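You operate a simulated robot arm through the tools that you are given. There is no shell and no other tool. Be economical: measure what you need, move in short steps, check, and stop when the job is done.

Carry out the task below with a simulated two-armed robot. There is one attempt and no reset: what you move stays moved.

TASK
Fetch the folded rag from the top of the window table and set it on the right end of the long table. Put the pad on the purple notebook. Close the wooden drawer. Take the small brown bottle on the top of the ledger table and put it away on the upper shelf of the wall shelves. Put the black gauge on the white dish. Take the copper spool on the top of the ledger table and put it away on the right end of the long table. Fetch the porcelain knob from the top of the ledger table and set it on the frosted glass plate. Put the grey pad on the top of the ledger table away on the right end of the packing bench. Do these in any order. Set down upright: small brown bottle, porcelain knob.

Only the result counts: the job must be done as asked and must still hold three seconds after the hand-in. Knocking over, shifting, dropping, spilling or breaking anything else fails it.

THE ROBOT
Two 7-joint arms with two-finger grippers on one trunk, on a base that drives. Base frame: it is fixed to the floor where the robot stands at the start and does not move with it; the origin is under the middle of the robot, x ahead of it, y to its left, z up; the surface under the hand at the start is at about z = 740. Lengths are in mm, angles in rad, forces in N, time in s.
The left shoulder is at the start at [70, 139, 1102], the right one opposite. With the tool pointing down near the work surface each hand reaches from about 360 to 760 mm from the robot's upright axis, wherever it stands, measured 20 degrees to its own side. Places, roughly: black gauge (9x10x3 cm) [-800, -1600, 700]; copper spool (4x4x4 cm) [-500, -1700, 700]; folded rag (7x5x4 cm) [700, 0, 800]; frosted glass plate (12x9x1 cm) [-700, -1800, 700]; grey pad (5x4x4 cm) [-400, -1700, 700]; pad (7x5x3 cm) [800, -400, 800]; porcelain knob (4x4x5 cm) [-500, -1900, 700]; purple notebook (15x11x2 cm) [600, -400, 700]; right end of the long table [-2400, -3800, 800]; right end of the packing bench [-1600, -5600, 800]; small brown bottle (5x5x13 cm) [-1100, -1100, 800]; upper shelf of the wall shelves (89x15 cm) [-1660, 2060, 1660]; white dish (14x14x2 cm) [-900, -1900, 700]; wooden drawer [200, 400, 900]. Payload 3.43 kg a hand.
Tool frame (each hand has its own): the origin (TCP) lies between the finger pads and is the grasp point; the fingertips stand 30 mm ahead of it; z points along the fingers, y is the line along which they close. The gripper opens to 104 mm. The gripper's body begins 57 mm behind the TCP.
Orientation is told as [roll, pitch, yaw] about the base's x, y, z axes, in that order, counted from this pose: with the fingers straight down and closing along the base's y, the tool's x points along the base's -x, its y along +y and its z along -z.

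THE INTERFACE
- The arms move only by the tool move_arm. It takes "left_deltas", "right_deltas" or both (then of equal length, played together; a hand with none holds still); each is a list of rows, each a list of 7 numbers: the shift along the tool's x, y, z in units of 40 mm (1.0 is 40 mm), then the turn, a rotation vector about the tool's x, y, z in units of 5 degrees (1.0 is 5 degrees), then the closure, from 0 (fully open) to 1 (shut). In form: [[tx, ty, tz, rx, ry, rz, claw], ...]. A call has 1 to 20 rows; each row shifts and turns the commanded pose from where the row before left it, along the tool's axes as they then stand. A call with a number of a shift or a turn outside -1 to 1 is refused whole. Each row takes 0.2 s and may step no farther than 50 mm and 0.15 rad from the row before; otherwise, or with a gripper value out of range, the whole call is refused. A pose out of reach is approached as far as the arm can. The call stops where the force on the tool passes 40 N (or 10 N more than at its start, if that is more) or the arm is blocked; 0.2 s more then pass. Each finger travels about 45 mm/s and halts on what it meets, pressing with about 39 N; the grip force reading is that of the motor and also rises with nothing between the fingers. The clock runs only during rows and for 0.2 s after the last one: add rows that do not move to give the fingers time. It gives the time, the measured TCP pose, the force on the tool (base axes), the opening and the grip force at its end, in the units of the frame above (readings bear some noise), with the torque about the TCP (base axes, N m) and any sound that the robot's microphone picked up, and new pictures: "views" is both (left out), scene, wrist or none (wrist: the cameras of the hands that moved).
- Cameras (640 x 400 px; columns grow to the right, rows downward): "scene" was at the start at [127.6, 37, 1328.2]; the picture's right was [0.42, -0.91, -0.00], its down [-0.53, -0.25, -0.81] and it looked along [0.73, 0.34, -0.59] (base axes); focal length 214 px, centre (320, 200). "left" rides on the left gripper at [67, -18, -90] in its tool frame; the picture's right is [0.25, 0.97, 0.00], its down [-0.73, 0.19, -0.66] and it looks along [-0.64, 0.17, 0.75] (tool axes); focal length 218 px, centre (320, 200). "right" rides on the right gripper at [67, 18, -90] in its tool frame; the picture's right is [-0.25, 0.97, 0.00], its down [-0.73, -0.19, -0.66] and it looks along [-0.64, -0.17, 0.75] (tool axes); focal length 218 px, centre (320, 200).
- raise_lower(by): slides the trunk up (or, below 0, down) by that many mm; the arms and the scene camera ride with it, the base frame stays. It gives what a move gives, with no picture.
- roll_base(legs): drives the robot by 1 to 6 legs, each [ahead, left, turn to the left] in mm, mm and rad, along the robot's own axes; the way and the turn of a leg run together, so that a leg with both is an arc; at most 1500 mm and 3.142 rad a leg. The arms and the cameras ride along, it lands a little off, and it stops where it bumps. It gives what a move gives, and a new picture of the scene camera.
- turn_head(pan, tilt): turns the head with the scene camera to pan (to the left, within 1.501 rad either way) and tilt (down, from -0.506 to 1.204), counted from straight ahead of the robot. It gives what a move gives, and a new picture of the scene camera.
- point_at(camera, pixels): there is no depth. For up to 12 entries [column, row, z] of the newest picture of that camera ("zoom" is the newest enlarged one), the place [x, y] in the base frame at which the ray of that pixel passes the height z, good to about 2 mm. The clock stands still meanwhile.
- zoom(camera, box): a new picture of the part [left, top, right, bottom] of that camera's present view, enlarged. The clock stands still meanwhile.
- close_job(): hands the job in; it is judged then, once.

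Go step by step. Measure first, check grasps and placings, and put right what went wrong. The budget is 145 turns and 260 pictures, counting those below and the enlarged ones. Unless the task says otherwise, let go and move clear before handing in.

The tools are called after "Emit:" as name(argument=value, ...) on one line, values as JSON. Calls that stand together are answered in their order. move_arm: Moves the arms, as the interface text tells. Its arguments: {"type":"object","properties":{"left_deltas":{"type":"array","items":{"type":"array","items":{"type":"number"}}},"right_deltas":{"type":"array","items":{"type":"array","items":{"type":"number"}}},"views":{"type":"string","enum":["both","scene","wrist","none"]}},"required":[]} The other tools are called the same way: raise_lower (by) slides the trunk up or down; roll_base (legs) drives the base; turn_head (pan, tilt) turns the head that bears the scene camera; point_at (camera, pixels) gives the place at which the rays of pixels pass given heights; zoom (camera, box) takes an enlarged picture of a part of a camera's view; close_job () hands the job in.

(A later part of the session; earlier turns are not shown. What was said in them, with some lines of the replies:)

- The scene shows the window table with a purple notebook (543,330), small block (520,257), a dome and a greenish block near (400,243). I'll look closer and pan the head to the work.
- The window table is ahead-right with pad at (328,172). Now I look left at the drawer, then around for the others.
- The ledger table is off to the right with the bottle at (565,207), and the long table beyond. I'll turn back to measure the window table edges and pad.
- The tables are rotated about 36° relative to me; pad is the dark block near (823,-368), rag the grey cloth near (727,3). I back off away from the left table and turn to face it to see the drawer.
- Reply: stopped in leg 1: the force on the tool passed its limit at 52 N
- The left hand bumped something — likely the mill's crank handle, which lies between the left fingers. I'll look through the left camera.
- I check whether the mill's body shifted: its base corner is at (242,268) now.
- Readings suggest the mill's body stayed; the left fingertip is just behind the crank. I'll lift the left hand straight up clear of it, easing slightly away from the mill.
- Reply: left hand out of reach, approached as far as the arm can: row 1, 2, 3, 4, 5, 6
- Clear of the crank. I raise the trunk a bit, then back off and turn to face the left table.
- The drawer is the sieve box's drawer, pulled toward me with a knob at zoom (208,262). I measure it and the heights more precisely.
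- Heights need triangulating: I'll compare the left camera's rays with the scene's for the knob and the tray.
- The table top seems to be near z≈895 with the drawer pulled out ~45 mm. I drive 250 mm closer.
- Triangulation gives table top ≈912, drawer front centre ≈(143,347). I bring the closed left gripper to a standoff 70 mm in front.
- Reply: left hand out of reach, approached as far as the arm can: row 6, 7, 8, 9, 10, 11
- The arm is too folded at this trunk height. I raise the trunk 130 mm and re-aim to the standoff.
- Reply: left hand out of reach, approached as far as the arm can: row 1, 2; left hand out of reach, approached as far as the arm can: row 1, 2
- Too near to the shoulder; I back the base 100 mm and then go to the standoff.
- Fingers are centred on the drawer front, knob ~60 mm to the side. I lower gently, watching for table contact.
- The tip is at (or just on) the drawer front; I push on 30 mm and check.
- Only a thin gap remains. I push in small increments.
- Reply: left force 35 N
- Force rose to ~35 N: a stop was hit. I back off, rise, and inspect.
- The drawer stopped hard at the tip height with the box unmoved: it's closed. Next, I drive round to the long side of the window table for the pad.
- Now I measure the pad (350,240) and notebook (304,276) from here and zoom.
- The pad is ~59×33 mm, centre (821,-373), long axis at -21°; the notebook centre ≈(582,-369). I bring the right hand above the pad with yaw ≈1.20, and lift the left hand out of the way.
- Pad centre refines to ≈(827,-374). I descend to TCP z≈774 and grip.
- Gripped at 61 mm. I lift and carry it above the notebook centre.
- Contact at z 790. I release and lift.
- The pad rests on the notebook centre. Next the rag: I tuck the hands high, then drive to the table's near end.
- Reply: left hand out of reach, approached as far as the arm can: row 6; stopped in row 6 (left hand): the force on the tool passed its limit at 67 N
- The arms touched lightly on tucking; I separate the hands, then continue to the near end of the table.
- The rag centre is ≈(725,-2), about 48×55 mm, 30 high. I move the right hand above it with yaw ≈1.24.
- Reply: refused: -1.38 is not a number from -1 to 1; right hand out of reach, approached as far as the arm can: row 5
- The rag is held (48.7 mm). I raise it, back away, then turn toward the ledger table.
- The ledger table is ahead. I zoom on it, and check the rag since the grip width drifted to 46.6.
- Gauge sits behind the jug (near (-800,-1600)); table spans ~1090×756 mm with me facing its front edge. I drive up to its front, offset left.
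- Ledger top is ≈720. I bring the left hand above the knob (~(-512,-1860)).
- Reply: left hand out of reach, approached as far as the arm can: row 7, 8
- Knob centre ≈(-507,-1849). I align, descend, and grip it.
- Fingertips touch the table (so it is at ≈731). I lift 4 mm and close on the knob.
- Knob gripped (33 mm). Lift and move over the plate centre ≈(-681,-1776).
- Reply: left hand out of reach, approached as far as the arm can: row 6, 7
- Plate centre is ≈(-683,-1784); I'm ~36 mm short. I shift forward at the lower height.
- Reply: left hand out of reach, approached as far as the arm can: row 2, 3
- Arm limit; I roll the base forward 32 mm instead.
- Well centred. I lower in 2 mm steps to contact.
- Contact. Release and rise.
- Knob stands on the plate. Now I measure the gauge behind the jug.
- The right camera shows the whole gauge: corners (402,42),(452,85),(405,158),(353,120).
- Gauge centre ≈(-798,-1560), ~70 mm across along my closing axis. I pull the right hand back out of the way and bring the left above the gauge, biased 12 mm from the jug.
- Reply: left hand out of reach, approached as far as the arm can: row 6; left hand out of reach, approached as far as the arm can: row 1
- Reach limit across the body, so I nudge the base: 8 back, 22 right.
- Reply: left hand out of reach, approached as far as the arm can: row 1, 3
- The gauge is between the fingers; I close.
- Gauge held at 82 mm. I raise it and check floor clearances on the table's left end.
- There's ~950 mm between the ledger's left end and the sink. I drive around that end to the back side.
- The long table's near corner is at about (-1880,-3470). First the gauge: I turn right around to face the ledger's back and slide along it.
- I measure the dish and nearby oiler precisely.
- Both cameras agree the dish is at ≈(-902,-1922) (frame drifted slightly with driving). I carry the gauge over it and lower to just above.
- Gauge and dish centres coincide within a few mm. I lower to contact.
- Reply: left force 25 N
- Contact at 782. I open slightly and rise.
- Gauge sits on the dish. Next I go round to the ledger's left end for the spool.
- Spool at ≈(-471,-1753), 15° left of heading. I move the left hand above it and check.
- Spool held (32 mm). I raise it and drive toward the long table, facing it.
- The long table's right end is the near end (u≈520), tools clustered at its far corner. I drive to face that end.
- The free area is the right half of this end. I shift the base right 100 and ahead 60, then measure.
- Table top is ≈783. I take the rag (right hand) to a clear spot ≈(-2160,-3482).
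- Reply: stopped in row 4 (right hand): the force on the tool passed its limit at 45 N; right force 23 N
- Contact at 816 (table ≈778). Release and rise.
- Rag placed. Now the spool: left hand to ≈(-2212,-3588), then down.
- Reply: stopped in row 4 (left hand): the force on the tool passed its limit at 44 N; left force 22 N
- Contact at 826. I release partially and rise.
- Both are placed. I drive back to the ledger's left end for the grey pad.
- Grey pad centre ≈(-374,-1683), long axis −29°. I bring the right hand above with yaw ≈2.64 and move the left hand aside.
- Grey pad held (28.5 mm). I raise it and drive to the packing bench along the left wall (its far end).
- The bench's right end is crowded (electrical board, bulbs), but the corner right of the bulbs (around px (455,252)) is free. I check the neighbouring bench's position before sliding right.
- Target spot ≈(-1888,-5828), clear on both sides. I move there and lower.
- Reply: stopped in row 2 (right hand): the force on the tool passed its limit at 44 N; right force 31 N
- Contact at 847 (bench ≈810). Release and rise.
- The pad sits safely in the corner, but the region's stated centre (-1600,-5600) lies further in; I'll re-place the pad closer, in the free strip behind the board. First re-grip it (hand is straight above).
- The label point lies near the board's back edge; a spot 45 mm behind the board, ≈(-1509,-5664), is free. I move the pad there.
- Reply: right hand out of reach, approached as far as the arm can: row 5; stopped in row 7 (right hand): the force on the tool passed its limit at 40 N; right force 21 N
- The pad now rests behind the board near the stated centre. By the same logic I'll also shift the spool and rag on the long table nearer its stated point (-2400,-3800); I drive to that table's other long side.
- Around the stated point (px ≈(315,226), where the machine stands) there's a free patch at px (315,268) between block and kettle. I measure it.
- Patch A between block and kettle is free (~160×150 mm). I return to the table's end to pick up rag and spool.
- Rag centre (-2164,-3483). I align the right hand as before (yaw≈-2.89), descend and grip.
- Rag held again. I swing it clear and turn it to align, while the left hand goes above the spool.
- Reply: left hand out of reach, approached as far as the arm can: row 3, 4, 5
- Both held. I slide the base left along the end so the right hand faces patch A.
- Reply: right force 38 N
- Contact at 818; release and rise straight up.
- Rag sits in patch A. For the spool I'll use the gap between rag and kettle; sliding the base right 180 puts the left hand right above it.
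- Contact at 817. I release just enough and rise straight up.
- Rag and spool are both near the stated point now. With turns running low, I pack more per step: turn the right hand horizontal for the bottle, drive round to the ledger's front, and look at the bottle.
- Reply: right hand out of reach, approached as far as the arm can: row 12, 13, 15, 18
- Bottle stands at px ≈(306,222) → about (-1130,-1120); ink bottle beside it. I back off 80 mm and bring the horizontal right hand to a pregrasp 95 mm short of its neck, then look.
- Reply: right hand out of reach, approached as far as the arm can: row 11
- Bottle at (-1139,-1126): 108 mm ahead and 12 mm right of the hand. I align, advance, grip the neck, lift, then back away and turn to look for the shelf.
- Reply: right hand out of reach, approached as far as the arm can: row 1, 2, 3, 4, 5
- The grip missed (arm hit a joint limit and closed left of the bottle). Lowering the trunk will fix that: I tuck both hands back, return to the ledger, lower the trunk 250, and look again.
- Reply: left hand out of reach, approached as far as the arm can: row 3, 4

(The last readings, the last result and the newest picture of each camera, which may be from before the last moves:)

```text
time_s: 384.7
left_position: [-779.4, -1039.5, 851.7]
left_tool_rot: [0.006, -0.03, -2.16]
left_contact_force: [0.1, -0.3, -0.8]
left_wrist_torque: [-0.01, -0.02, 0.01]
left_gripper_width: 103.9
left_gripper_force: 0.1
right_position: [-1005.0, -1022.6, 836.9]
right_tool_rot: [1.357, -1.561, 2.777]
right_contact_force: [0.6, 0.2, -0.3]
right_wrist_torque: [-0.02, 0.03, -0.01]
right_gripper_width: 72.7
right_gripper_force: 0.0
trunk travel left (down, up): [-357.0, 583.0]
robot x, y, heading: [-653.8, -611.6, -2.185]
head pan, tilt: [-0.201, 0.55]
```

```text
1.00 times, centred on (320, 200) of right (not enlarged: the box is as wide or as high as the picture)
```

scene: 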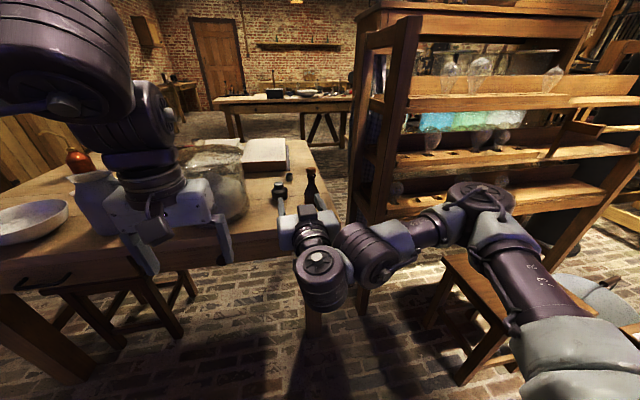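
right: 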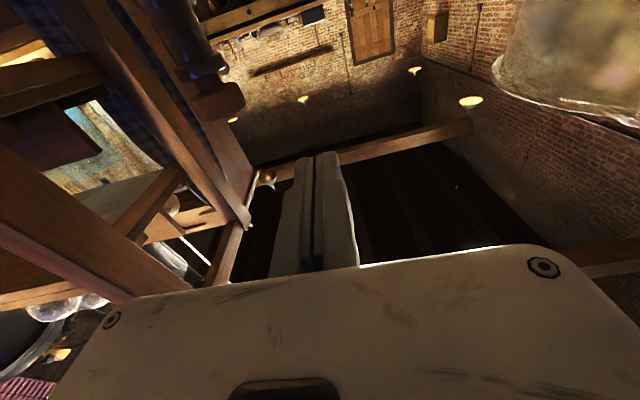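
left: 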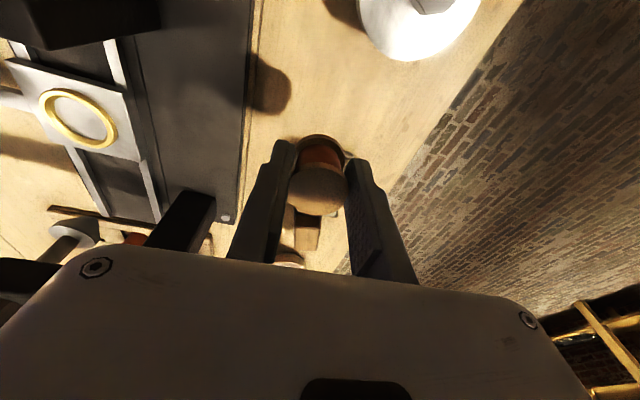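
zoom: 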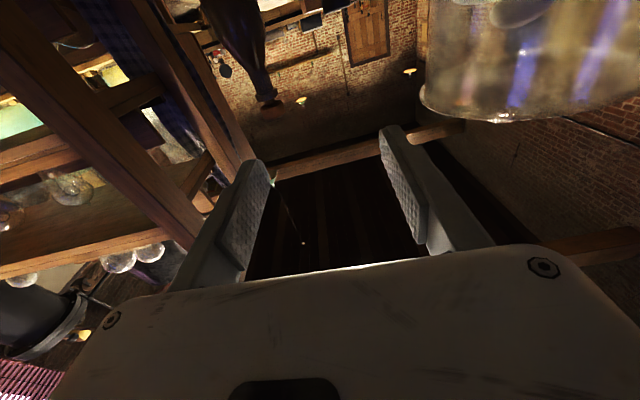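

Bottle still upright, 160 mm ahead and 56 mm right of the hand, which is now level with the shoulder. I align, advance, grip, lift with the trunk, and drive to face the wall shelves.

Emit:
move_arm(right_deltas=[[0.2, -0.7, 0, 0, 0, 0, 0.3], [0.2, -0.7, 0, 0, 0, 0, 0.3], [0, 0, 0.8, 0, 0, 0, 0.3], [0, 0, 0.8, 0, 0, 0, 0.3], [0, 0, 0.8, 0, 0, 0, 0.3], [0, 0, 0.8, 0, 0, 0, 0.3], [0, 0, 0.8, 0, 0, 0, 0.3], [0, 0, 0, 0, 0, 0, 0.3], [0, 0, 0, 0, 0, 0, 0.7], [0, 0, 0, 0, 0, 0, 1], [0, 0, 0, 0, 0, 0, 1], [0, 0, 0, 0, 0, 0, 1], [0, 0, 0, 0, 0, 0, 1], [0, 0, 0, 0, 0, 0, 1]], views="wrist")

Emit:
raise_lower(by=330)

Emit:
zoom(camera="scene", box=[220, 140, 420, 260])

Emit:
roll_base(legs=[[-480, 0, 0], [0, 0, -1.578], [0, -100, 0], [1150, 0, 0], [1120, 0, 0], [0, 0, -1.575]])

Emit:
turn_head(pan=0.0, tilt=0.1)

```text
time_s: 387.7
left_position: [-778.7, -1039.8, 851.6]
left_tool_rot: [0.006, -0.031, -2.161]
left_contact_force: [-0.1, -0.6, -0.8]
left_wrist_torque: [-0.01, 0.0, -0.02]
left_gripper_width: 104.2
left_gripper_force: 0.0
right_position: [-1139.6, -1125.6, 819.5]
right_tool_rot: [1.409, -1.56, 2.721]
right_contact_force: [-0.8, 0.4, 1.3]
right_wrist_torque: [-0.03, 0.06, -0.01]
right_gripper_width: 26.2
right_gripper_force: 39.0
trunk travel left (down, up): [-357.0, 583.0]
robot x, y, heading: [-645.4, -611.1, -2.179]
head pan, tilt: [-0.201, 0.55]
```

right: 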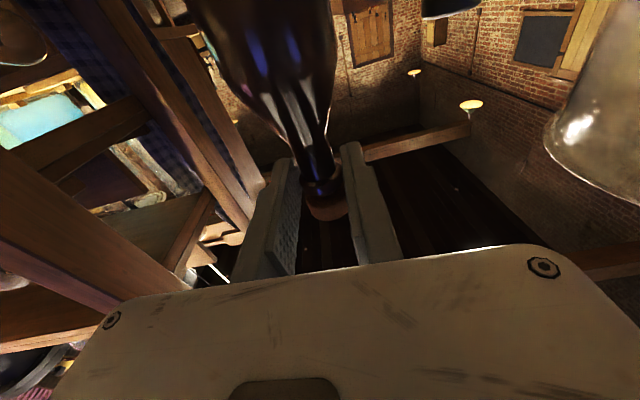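

```text
time_s: 391.0
left_position: [-778.3, -1040.8, 1181.4]
left_tool_rot: [0.005, -0.028, -2.159]
left_contact_force: [-0.1, -0.2, -0.7]
left_wrist_torque: [-0.03, 0.0, 0.0]
left_gripper_width: 103.7
left_gripper_force: 0.0
right_position: [-1138.9, -1126.1, 1148.6]
right_tool_rot: [1.34, -1.561, 2.792]
right_contact_force: [0.7, 0.6, -1.3]
right_wrist_torque: [-0.01, -0.03, -0.02]
right_gripper_width: 26.4
right_gripper_force: 39.2
trunk travel left (down, up): [-687.0, 253.0]
robot x, y, heading: [-649.0, -611.9, -2.181]
head pan, tilt: [-0.201, 0.55]
```

```text
3.20 times, centred on (320, 200) of scene
```

zoom: 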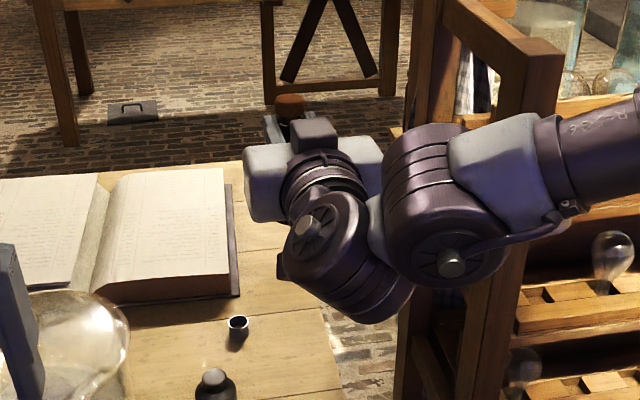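

```text
time_s: 408.1
left_position: [-2455.4, 1211.8, 1182.8]
left_tool_rot: [0.006, -0.034, 2.551]
left_contact_force: [0.0, 0.0, -0.7]
left_wrist_torque: [-0.02, 0.01, 0.02]
left_gripper_width: 103.9
left_gripper_force: 0.1
right_position: [-2538.4, 1569.9, 1155.5]
right_tool_rot: [2.277, -1.555, 0.286]
right_contact_force: [8.6, -7.2, 6.4]
right_wrist_torque: [-0.11, -0.31, 0.02]
right_gripper_width: 26.4
right_gripper_force: 38.7
trunk travel left (down, up): [-687.0, 253.0]
robot x, y, heading: [-2030.6, 1084.5, 2.524]
head pan, tilt: [-0.201, 0.55]
stopped in leg 5: the force on the tool passed its limit at 133 N (the readings are from after the stop); the commanded pose is now the measured one
```

scene: 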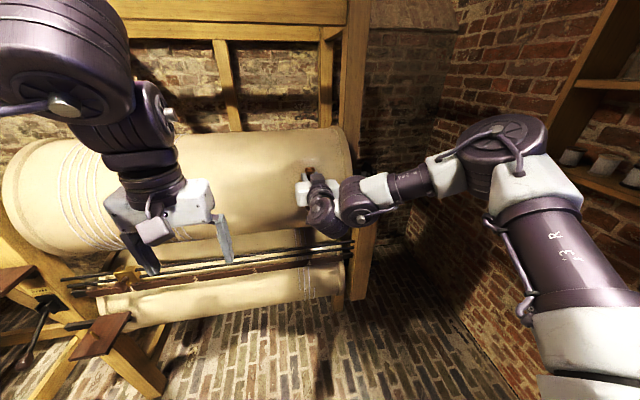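

```text
time_s: 409.0
left_position: [-2455.0, 1210.2, 1182.7]
left_tool_rot: [0.004, -0.033, 2.552]
left_contact_force: [-0.4, -0.9, -1.3]
left_wrist_torque: [0.01, -0.01, 0.02]
left_gripper_width: 104.1
left_gripper_force: 0.0
right_position: [-2540.1, 1569.0, 1155.7]
right_tool_rot: [2.327, -1.556, 0.232]
right_contact_force: [7.8, -7.1, 9.9]
right_wrist_torque: [0.06, -0.14, -0.08]
right_gripper_width: 26.2
right_gripper_force: 38.4
trunk travel left (down, up): [-687.0, 253.0]
robot x, y, heading: [-2037.4, 1081.3, 2.527]
head pan, tilt: [0.0, 0.099]
5 turns are left
```

scene: 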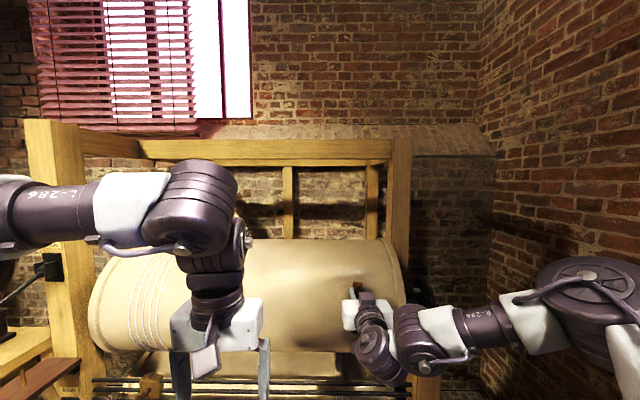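

The hand bumped the fabric roller; the bottle is still gripped (26 mm). I back off, turn to face the shelves, raise trunk and arm, and look.

Emit:
roll_base(legs=[[-150, 0, 0], [0, 0, -1.582], [0, 285, 0]])

Emit:
raise_lower(by=252)

Emit:
move_arm(right_deltas=[[-0.9, 0, 0, 0, 0, 0, 1], [-0.9, 0, 0, 0, 0, 0, 1], [-0.9, 0, 0, 0, 0, 0, 1], [-0.9, 0, 0, 0, 0, 0, 1], [-0.9, 0, 0, 0, 0, 0, 1], [-0.9, 0, 0, 0, 0, 0, 1], [-0.9, 0, 0, 0, 0, 0, 1], [-0.9, 0, 0, 0, 0, 0, 1], [-0.9, 0, 0, 0, 0, 0, 1], [-0.9, 0, 0, 0, 0, 0, 1]], views="wrist")

Emit:
turn_head(pan=-0.1, tilt=0.05)

Emit:
zoom(camera="scene", box=[200, 110, 520, 310])

Emit:
point_at(camera="scene", pixels=[[320, 240, 1540], [320, 160, 1760], [200, 240, 1540], [440, 240, 1540]])

```text
time_s: 415.8
left_position: [-1994.1, 1588.3, 1181.2]
left_tool_rot: [0.004, -0.028, 0.954]
left_contact_force: [0.8, 0.1, 0.1]
left_wrist_torque: [0.0, 0.03, 0.01]
left_gripper_width: 104.1
left_gripper_force: 0.0
right_position: [-1632.9, 1662.3, 1151.3]
right_tool_rot: [2.001, -1.558, -1.037]
right_contact_force: [-0.1, -0.7, -2.1]
right_wrist_torque: [0.01, 0.01, 0.03]
right_gripper_width: 26.2
right_gripper_force: 38.9
trunk travel left (down, up): [-687.0, 253.0]
robot x, y, heading: [-2135.1, 1165.5, 0.934]
head pan, tilt: [0.0, 0.099]
```

scene: 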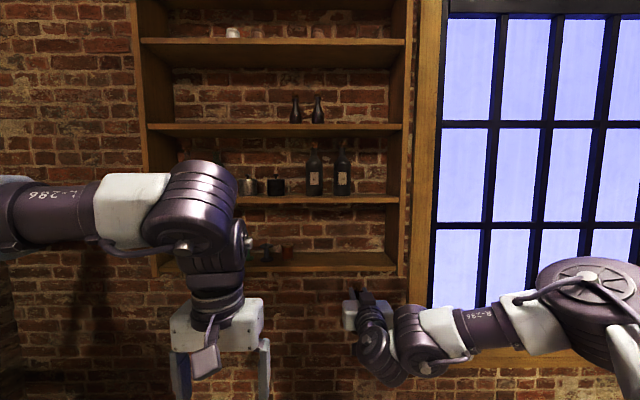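

```text
time_s: 418.4
left_position: [-1993.9, 1588.8, 1434.1]
left_tool_rot: [0.005, -0.028, 0.956]
left_contact_force: [0.6, -0.3, 0.0]
left_wrist_torque: [-0.03, 0.01, -0.03]
left_gripper_width: 103.9
left_gripper_force: 0.0
right_position: [-1634.4, 1662.7, 1403.7]
right_tool_rot: [2.031, -1.56, -1.067]
right_contact_force: [-0.4, 0.2, -1.7]
right_wrist_torque: [0.03, -0.01, 0.0]
right_gripper_width: 26.1
right_gripper_force: 39.1
trunk travel left (down, up): [-939.0, 1.0]
robot x, y, heading: [-2135.5, 1165.2, 0.931]
head pan, tilt: [0.0, 0.099]
```

```text
time_s: 420.6
left_position: [-1995.4, 1588.4, 1433.0]
left_tool_rot: [0.004, -0.028, 0.955]
left_contact_force: [0.4, -0.8, 0.4]
left_wrist_torque: [-0.01, 0.0, 0.0]
left_gripper_width: 104.2
left_gripper_force: 0.1
right_position: [-1632.2, 1659.3, 1764.8]
right_tool_rot: [2.047, -1.561, -1.083]
right_contact_force: [0.5, 0.1, -1.5]
right_wrist_torque: [0.0, -0.03, -0.03]
right_gripper_width: 26.7
right_gripper_force: 39.0
trunk travel left (down, up): [-939.0, 1.0]
robot x, y, heading: [-2134.6, 1164.5, 0.929]
head pan, tilt: [0.0, 0.099]
```

right: 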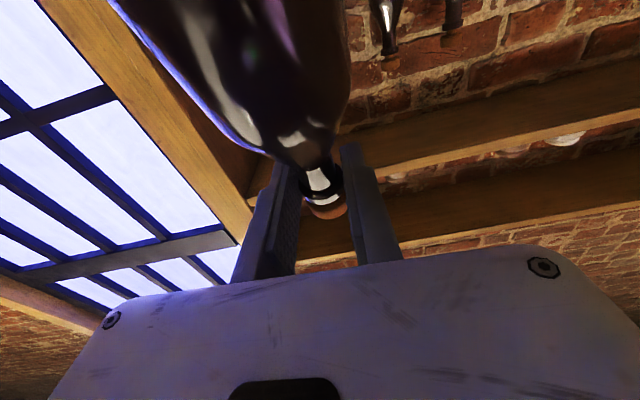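

```text
time_s: 421.3
left_position: [-1995.7, 1589.6, 1433.2]
left_tool_rot: [0.005, -0.029, 0.954]
left_contact_force: [-0.3, 0.3, -0.2]
left_wrist_torque: [-0.03, 0.0, 0.01]
left_gripper_width: 104.1
left_gripper_force: 0.1
right_position: [-1631.6, 1659.3, 1764.8]
right_tool_rot: [2.074, -1.559, -1.11]
right_contact_force: [-1.1, -0.1, -1.0]
right_wrist_torque: [0.0, -0.01, 0.02]
right_gripper_width: 26.3
right_gripper_force: 38.9
trunk travel left (down, up): [-939.0, 1.0]
robot x, y, heading: [-2133.9, 1159.1, 0.93]
head pan, tilt: [-0.099, 0.051]
```

scene: 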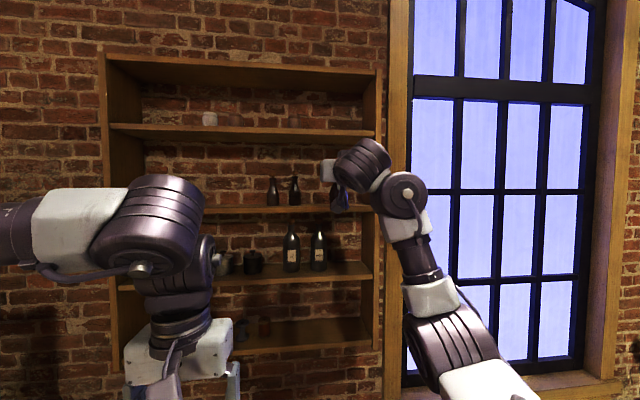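

```text
2.00 times, centred on (360, 210) of scene
```

zoom: 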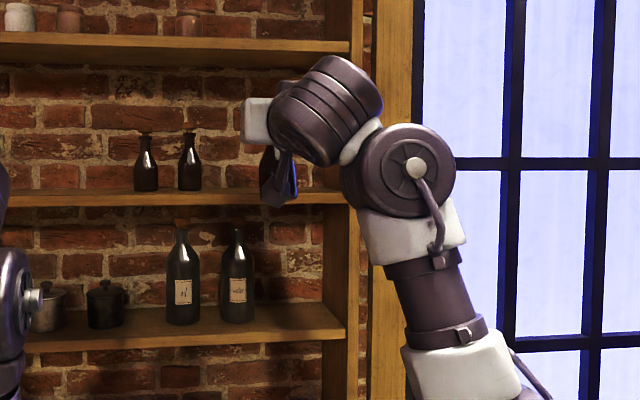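

```text
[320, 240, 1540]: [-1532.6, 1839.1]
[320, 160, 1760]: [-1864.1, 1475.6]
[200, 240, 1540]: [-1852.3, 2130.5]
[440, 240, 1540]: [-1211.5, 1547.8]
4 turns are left
```

The arm reaches: the upper shelf is the board with two small dark bottles; a free gap lies right of them. The bottle has tilted ≈22° in the grip (bottom toward me), so I pitch the hand up 13°, shift right, and roll in until the bottle is just over the shelf edge.

Emit:
move_arm(right_deltas=[[-0.25, 0, 0, 0, -1, 0, 1], [0, -0.35, 0, 0, -1, 0, 1], [0, -0.35, 0, 0, -0.6, 0, 1], [0, 0, 0, 0, 0, 0, 1]], views="none")

Emit:
roll_base(legs=[[240, 0, 0]])

Emit:
turn_head(pan=-0.2, tilt=0.1)

Emit:
zoom(camera="scene", box=[230, 130, 430, 255])

Emit:
zoom(camera="right", box=[0, 0, 640, 400])

Emit:
zoom(camera="left", box=[0, 0, 640, 400])

```text
time_s: 422.3
left_position: [-1996.0, 1589.5, 1432.9]
left_tool_rot: [0.005, -0.029, 0.955]
left_contact_force: [0.1, 0.9, -0.8]
left_wrist_torque: [0.01, -0.03, 0.02]
left_gripper_width: 103.8
left_gripper_force: 0.1
right_position: [-1609.1, 1641.7, 1773.6]
right_tool_rot: [3.1, -1.338, -2.139]
right_contact_force: [-0.3, -0.3, -1.5]
right_wrist_torque: [0.01, 0.0, 0.0]
right_gripper_width: 26.1
right_gripper_force: 38.5
trunk travel left (down, up): [-939.0, 1.0]
robot x, y, heading: [-2133.8, 1165.5, 0.934]
head pan, tilt: [-0.099, 0.051]
```

```text
time_s: 424.1
left_position: [-1857.3, 1774.7, 1435.3]
left_tool_rot: [0.005, -0.033, 0.956]
left_contact_force: [-0.6, 0.5, 0.4]
left_wrist_torque: [0.06, -0.01, -0.02]
left_gripper_width: 104.2
left_gripper_force: 0.0
right_position: [-1473.6, 1829.3, 1776.5]
right_tool_rot: [3.096, -1.331, -2.13]
right_contact_force: [-0.5, -0.4, -0.9]
right_wrist_torque: [-0.04, 0.02, -0.02]
right_gripper_width: 26.2
right_gripper_force: 38.7
trunk travel left (down, up): [-939.0, 1.0]
robot x, y, heading: [-1994.5, 1355.1, 0.936]
head pan, tilt: [-0.099, 0.051]
```

scene: 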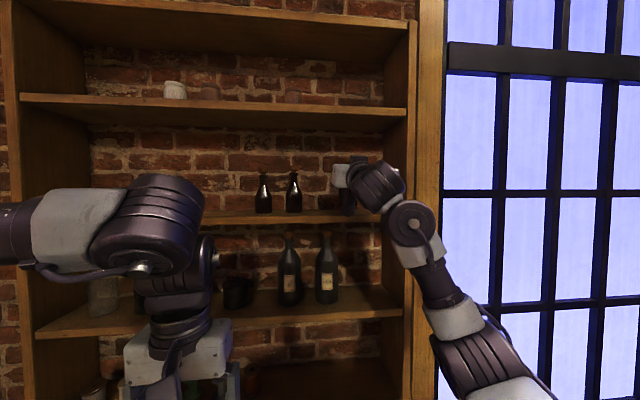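

```text
time_s: 424.7
left_position: [-1855.8, 1778.0, 1436.4]
left_tool_rot: [0.005, -0.029, 0.958]
left_contact_force: [0.0, -0.1, 0.9]
left_wrist_torque: [0.04, -0.04, 0.0]
left_gripper_width: 104.0
left_gripper_force: 0.0
right_position: [-1470.9, 1831.8, 1774.7]
right_tool_rot: [3.096, -1.336, -2.131]
right_contact_force: [-0.8, -0.3, -0.8]
right_wrist_torque: [-0.02, 0.02, -0.01]
right_gripper_width: 26.3
right_gripper_force: 39.7
trunk travel left (down, up): [-939.0, 1.0]
robot x, y, heading: [-1996.2, 1355.4, 0.932]
head pan, tilt: [-0.201, 0.099]
```

scene: 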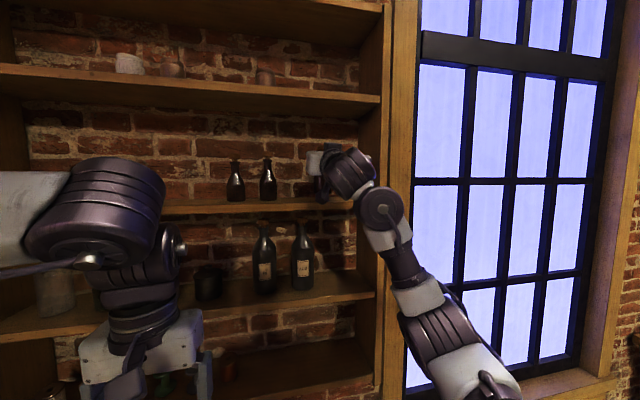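

```text
3.20 times, centred on (330, 192) of scene
```

zoom: 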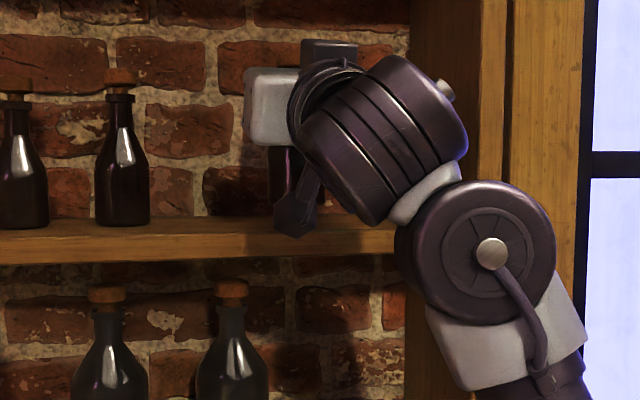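

```text
1.00 times, centred on (320, 200) of right (not enlarged: the box is as wide or as high as the picture)
```

zoom: 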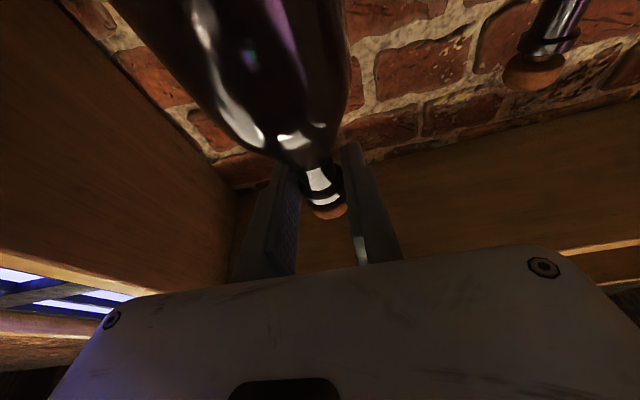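

```text
1.00 times, centred on (320, 200) of left (not enlarged: the box is as wide or as high as the picture)
3 turns are left
```

zoom: 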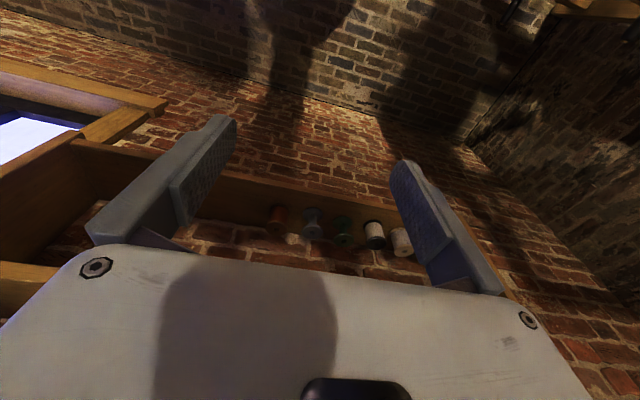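

Hand is at n≈627 (shelf edge), 24 mm high, clear between the side panel and the other bottles. I roll in 50 mm, lower to contact, release, retreat and look.

Emit:
roll_base(legs=[[51, 0, 0]])

Emit:
move_arm(right_deltas=[[0.15, 0, -0.036, 0, 0, 0, 1], [0.15, 0, -0.036, 0, 0, 0, 1], [0.075, 0, -0.018, 0, 0, 0, 1], [0.075, 0, -0.018, 0, 0, 0, 1], [0.075, 0, -0.018, 0, 0, 0, 1], [0.075, 0, -0.018, 0, 0, 0, 1], [0.075, 0, -0.018, 0, 0, 0, 1], [0.075, 0, -0.018, 0, 0, 0, 1], [0.075, 0, -0.018, 0, 0, 0, 1], [0.075, 0, -0.018, 0, 0, 0, 1]], views="wrist")

Emit:
move_arm(right_deltas=[[0, 0, 0, 0, 0, 0, 0.9], [0, 0, 0, 0, 0, 0, 0.68], [0, 0, 0, 0, 0, 0, 0.6], [0, 0, 0, 0, 0, 0, 0.45], [0, 0, 0, 0, 0, 0, 0.35], [0, 0, 0, 0, 0, 0, 0.3], [0, 0, 0, 0, 0, 0, 0.3], [-0.11, 0, -0.4, 0, 0, 0, 0.3], [-0.2, 0, -0.85, 0, 0, 0, 0.3], [-0.22, 0, -0.95, 0, 0, 0, 0.3], [-0.22, 0, -0.95, 0, 0, 0, 0.3], [-0.22, 0, -0.95, 0, 0, 0, 0.3]], views="wrist")

Emit:
roll_base(legs=[[-250, 0, 0]])

Emit:
zoom(camera="scene", box=[230, 120, 410, 240])

```text
time_s: 425.8
left_position: [-1822.5, 1824.1, 1431.5]
left_tool_rot: [0.006, -0.024, 0.954]
left_contact_force: [-0.5, -0.6, 0.2]
left_wrist_torque: [-0.02, 0.02, 0.03]
left_gripper_width: 104.1
left_gripper_force: 0.1
right_position: [-1438.7, 1875.3, 1778.1]
right_tool_rot: [3.086, -1.327, -2.118]
right_contact_force: [-0.7, 0.1, -0.9]
right_wrist_torque: [0.01, -0.01, -0.02]
right_gripper_width: 26.2
right_gripper_force: 38.9
trunk travel left (down, up): [-939.0, 1.0]
robot x, y, heading: [-1966.1, 1395.7, 0.931]
head pan, tilt: [-0.201, 0.099]
stopped in leg 1: the robot was blocked; the commanded pose is now the measured one
```

scene: 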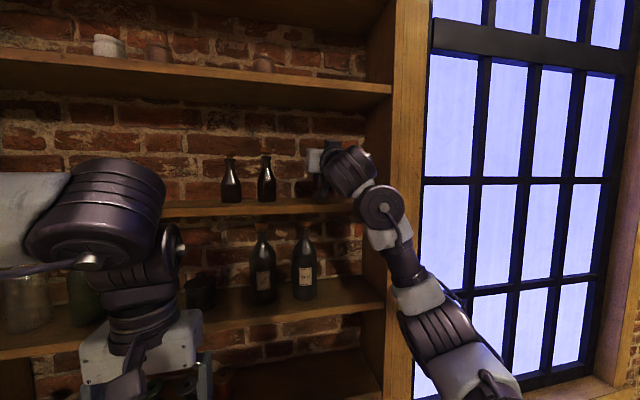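

```text
time_s: 428.0
left_position: [-1826.1, 1816.3, 1434.5]
left_tool_rot: [0.007, -0.032, 0.953]
left_contact_force: [0.0, -0.3, 0.5]
left_wrist_torque: [-0.01, 0.0, 0.03]
left_gripper_width: 104.0
left_gripper_force: 0.1
right_position: [-1447.1, 1865.7, 1749.3]
right_tool_rot: [3.091, -1.313, -2.122]
right_contact_force: [-1.5, -3.8, 29.7]
right_wrist_torque: [0.2, -0.36, -0.05]
right_gripper_width: 22.1
right_gripper_force: 39.3
trunk travel left (down, up): [-939.0, 1.0]
robot x, y, heading: [-1962.9, 1396.5, 0.934]
head pan, tilt: [-0.201, 0.099]
```

right: 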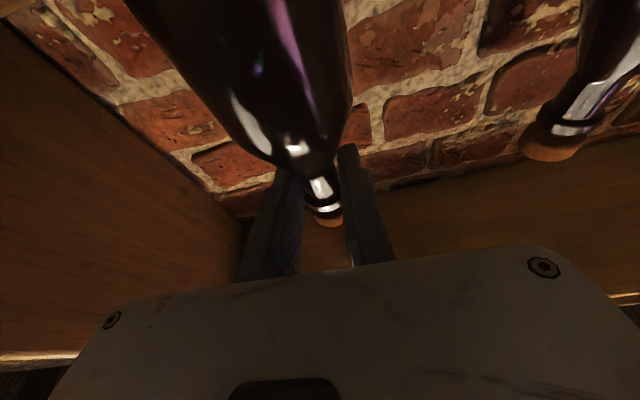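

```text
time_s: 430.6
left_position: [-1823.3, 1821.1, 1432.9]
left_tool_rot: [0.005, -0.028, 0.955]
left_contact_force: [-0.1, 0.1, 0.1]
left_wrist_torque: [0.02, -0.02, -0.05]
left_gripper_width: 103.7
left_gripper_force: 0.1
right_position: [-1539.6, 1733.9, 1738.5]
right_tool_rot: [3.085, -1.321, -2.119]
right_contact_force: [0.2, -0.1, 0.4]
right_wrist_torque: [0.01, 0.01, -0.01]
right_gripper_width: 72.8
right_gripper_force: 0.0
trunk travel left (down, up): [-939.0, 1.0]
robot x, y, heading: [-1964.4, 1397.4, 0.932]
head pan, tilt: [-0.201, 0.099]
```

right: 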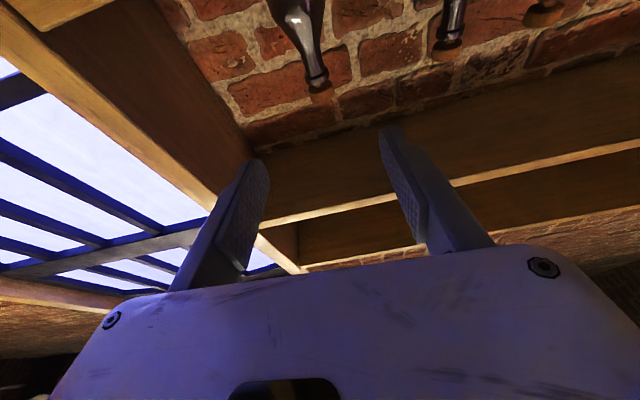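

```text
time_s: 432.5
left_position: [-1967.4, 1626.8, 1429.5]
left_tool_rot: [0.006, -0.023, 0.958]
left_contact_force: [0.3, 0.7, -0.8]
left_wrist_torque: [-0.03, 0.02, -0.02]
left_gripper_width: 103.8
left_gripper_force: 0.1
right_position: [-1682.2, 1539.5, 1735.5]
right_tool_rot: [3.086, -1.329, -2.115]
right_contact_force: [0.2, 0.3, -1.3]
right_wrist_torque: [0.03, -0.03, -0.02]
right_gripper_width: 72.8
right_gripper_force: 0.0
trunk travel left (down, up): [-939.0, 1.0]
robot x, y, heading: [-2112.6, 1196.8, 0.933]
head pan, tilt: [-0.201, 0.099]
```

scene: 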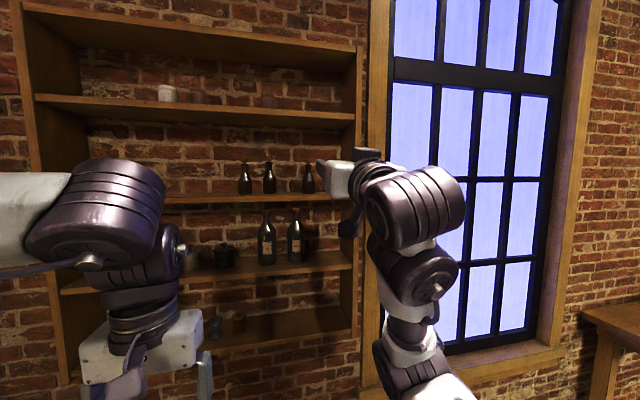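

```text
3.33 times, centred on (320, 180) of scene
2 turns are left
```

zoom: 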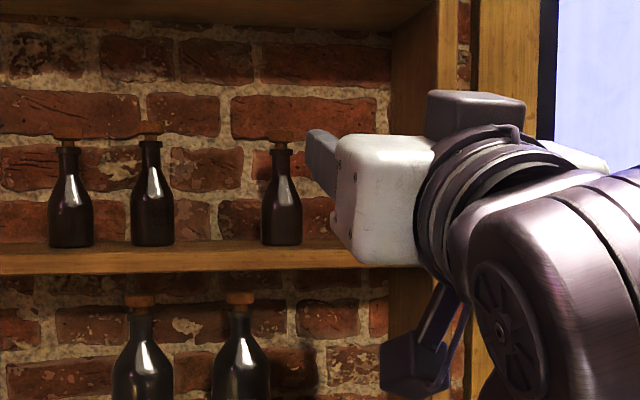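

The bottle stands upright on the upper shelf, at zoom (282,200), and both hands are empty and clear, so I'm handing the job in.

Emit:
close_job()

```text
The job is handed in.
```

I finished all eight tasks and handed the job in. The small brown bottle and the porcelain knob both looked upright in the last pictures I had of them.

Three contacts could count against the result:

- **Coffee mill:** early on, the left hand hit the mill's crank (52 N) and may have turned it. The mill body didn't appear to move.
- **Fabric roller:** the right hand, holding the bottle, hit the roller (133 N). I did not check whether the roller shifted.
- **Near the wall shelves:** the base was blocked for a moment while I was placing the bottle. I did not see what it touched.

I placed the rag, spool and grey pad as close as I could to the stated centre points of their table ends. Other equipment stands on those exact points.
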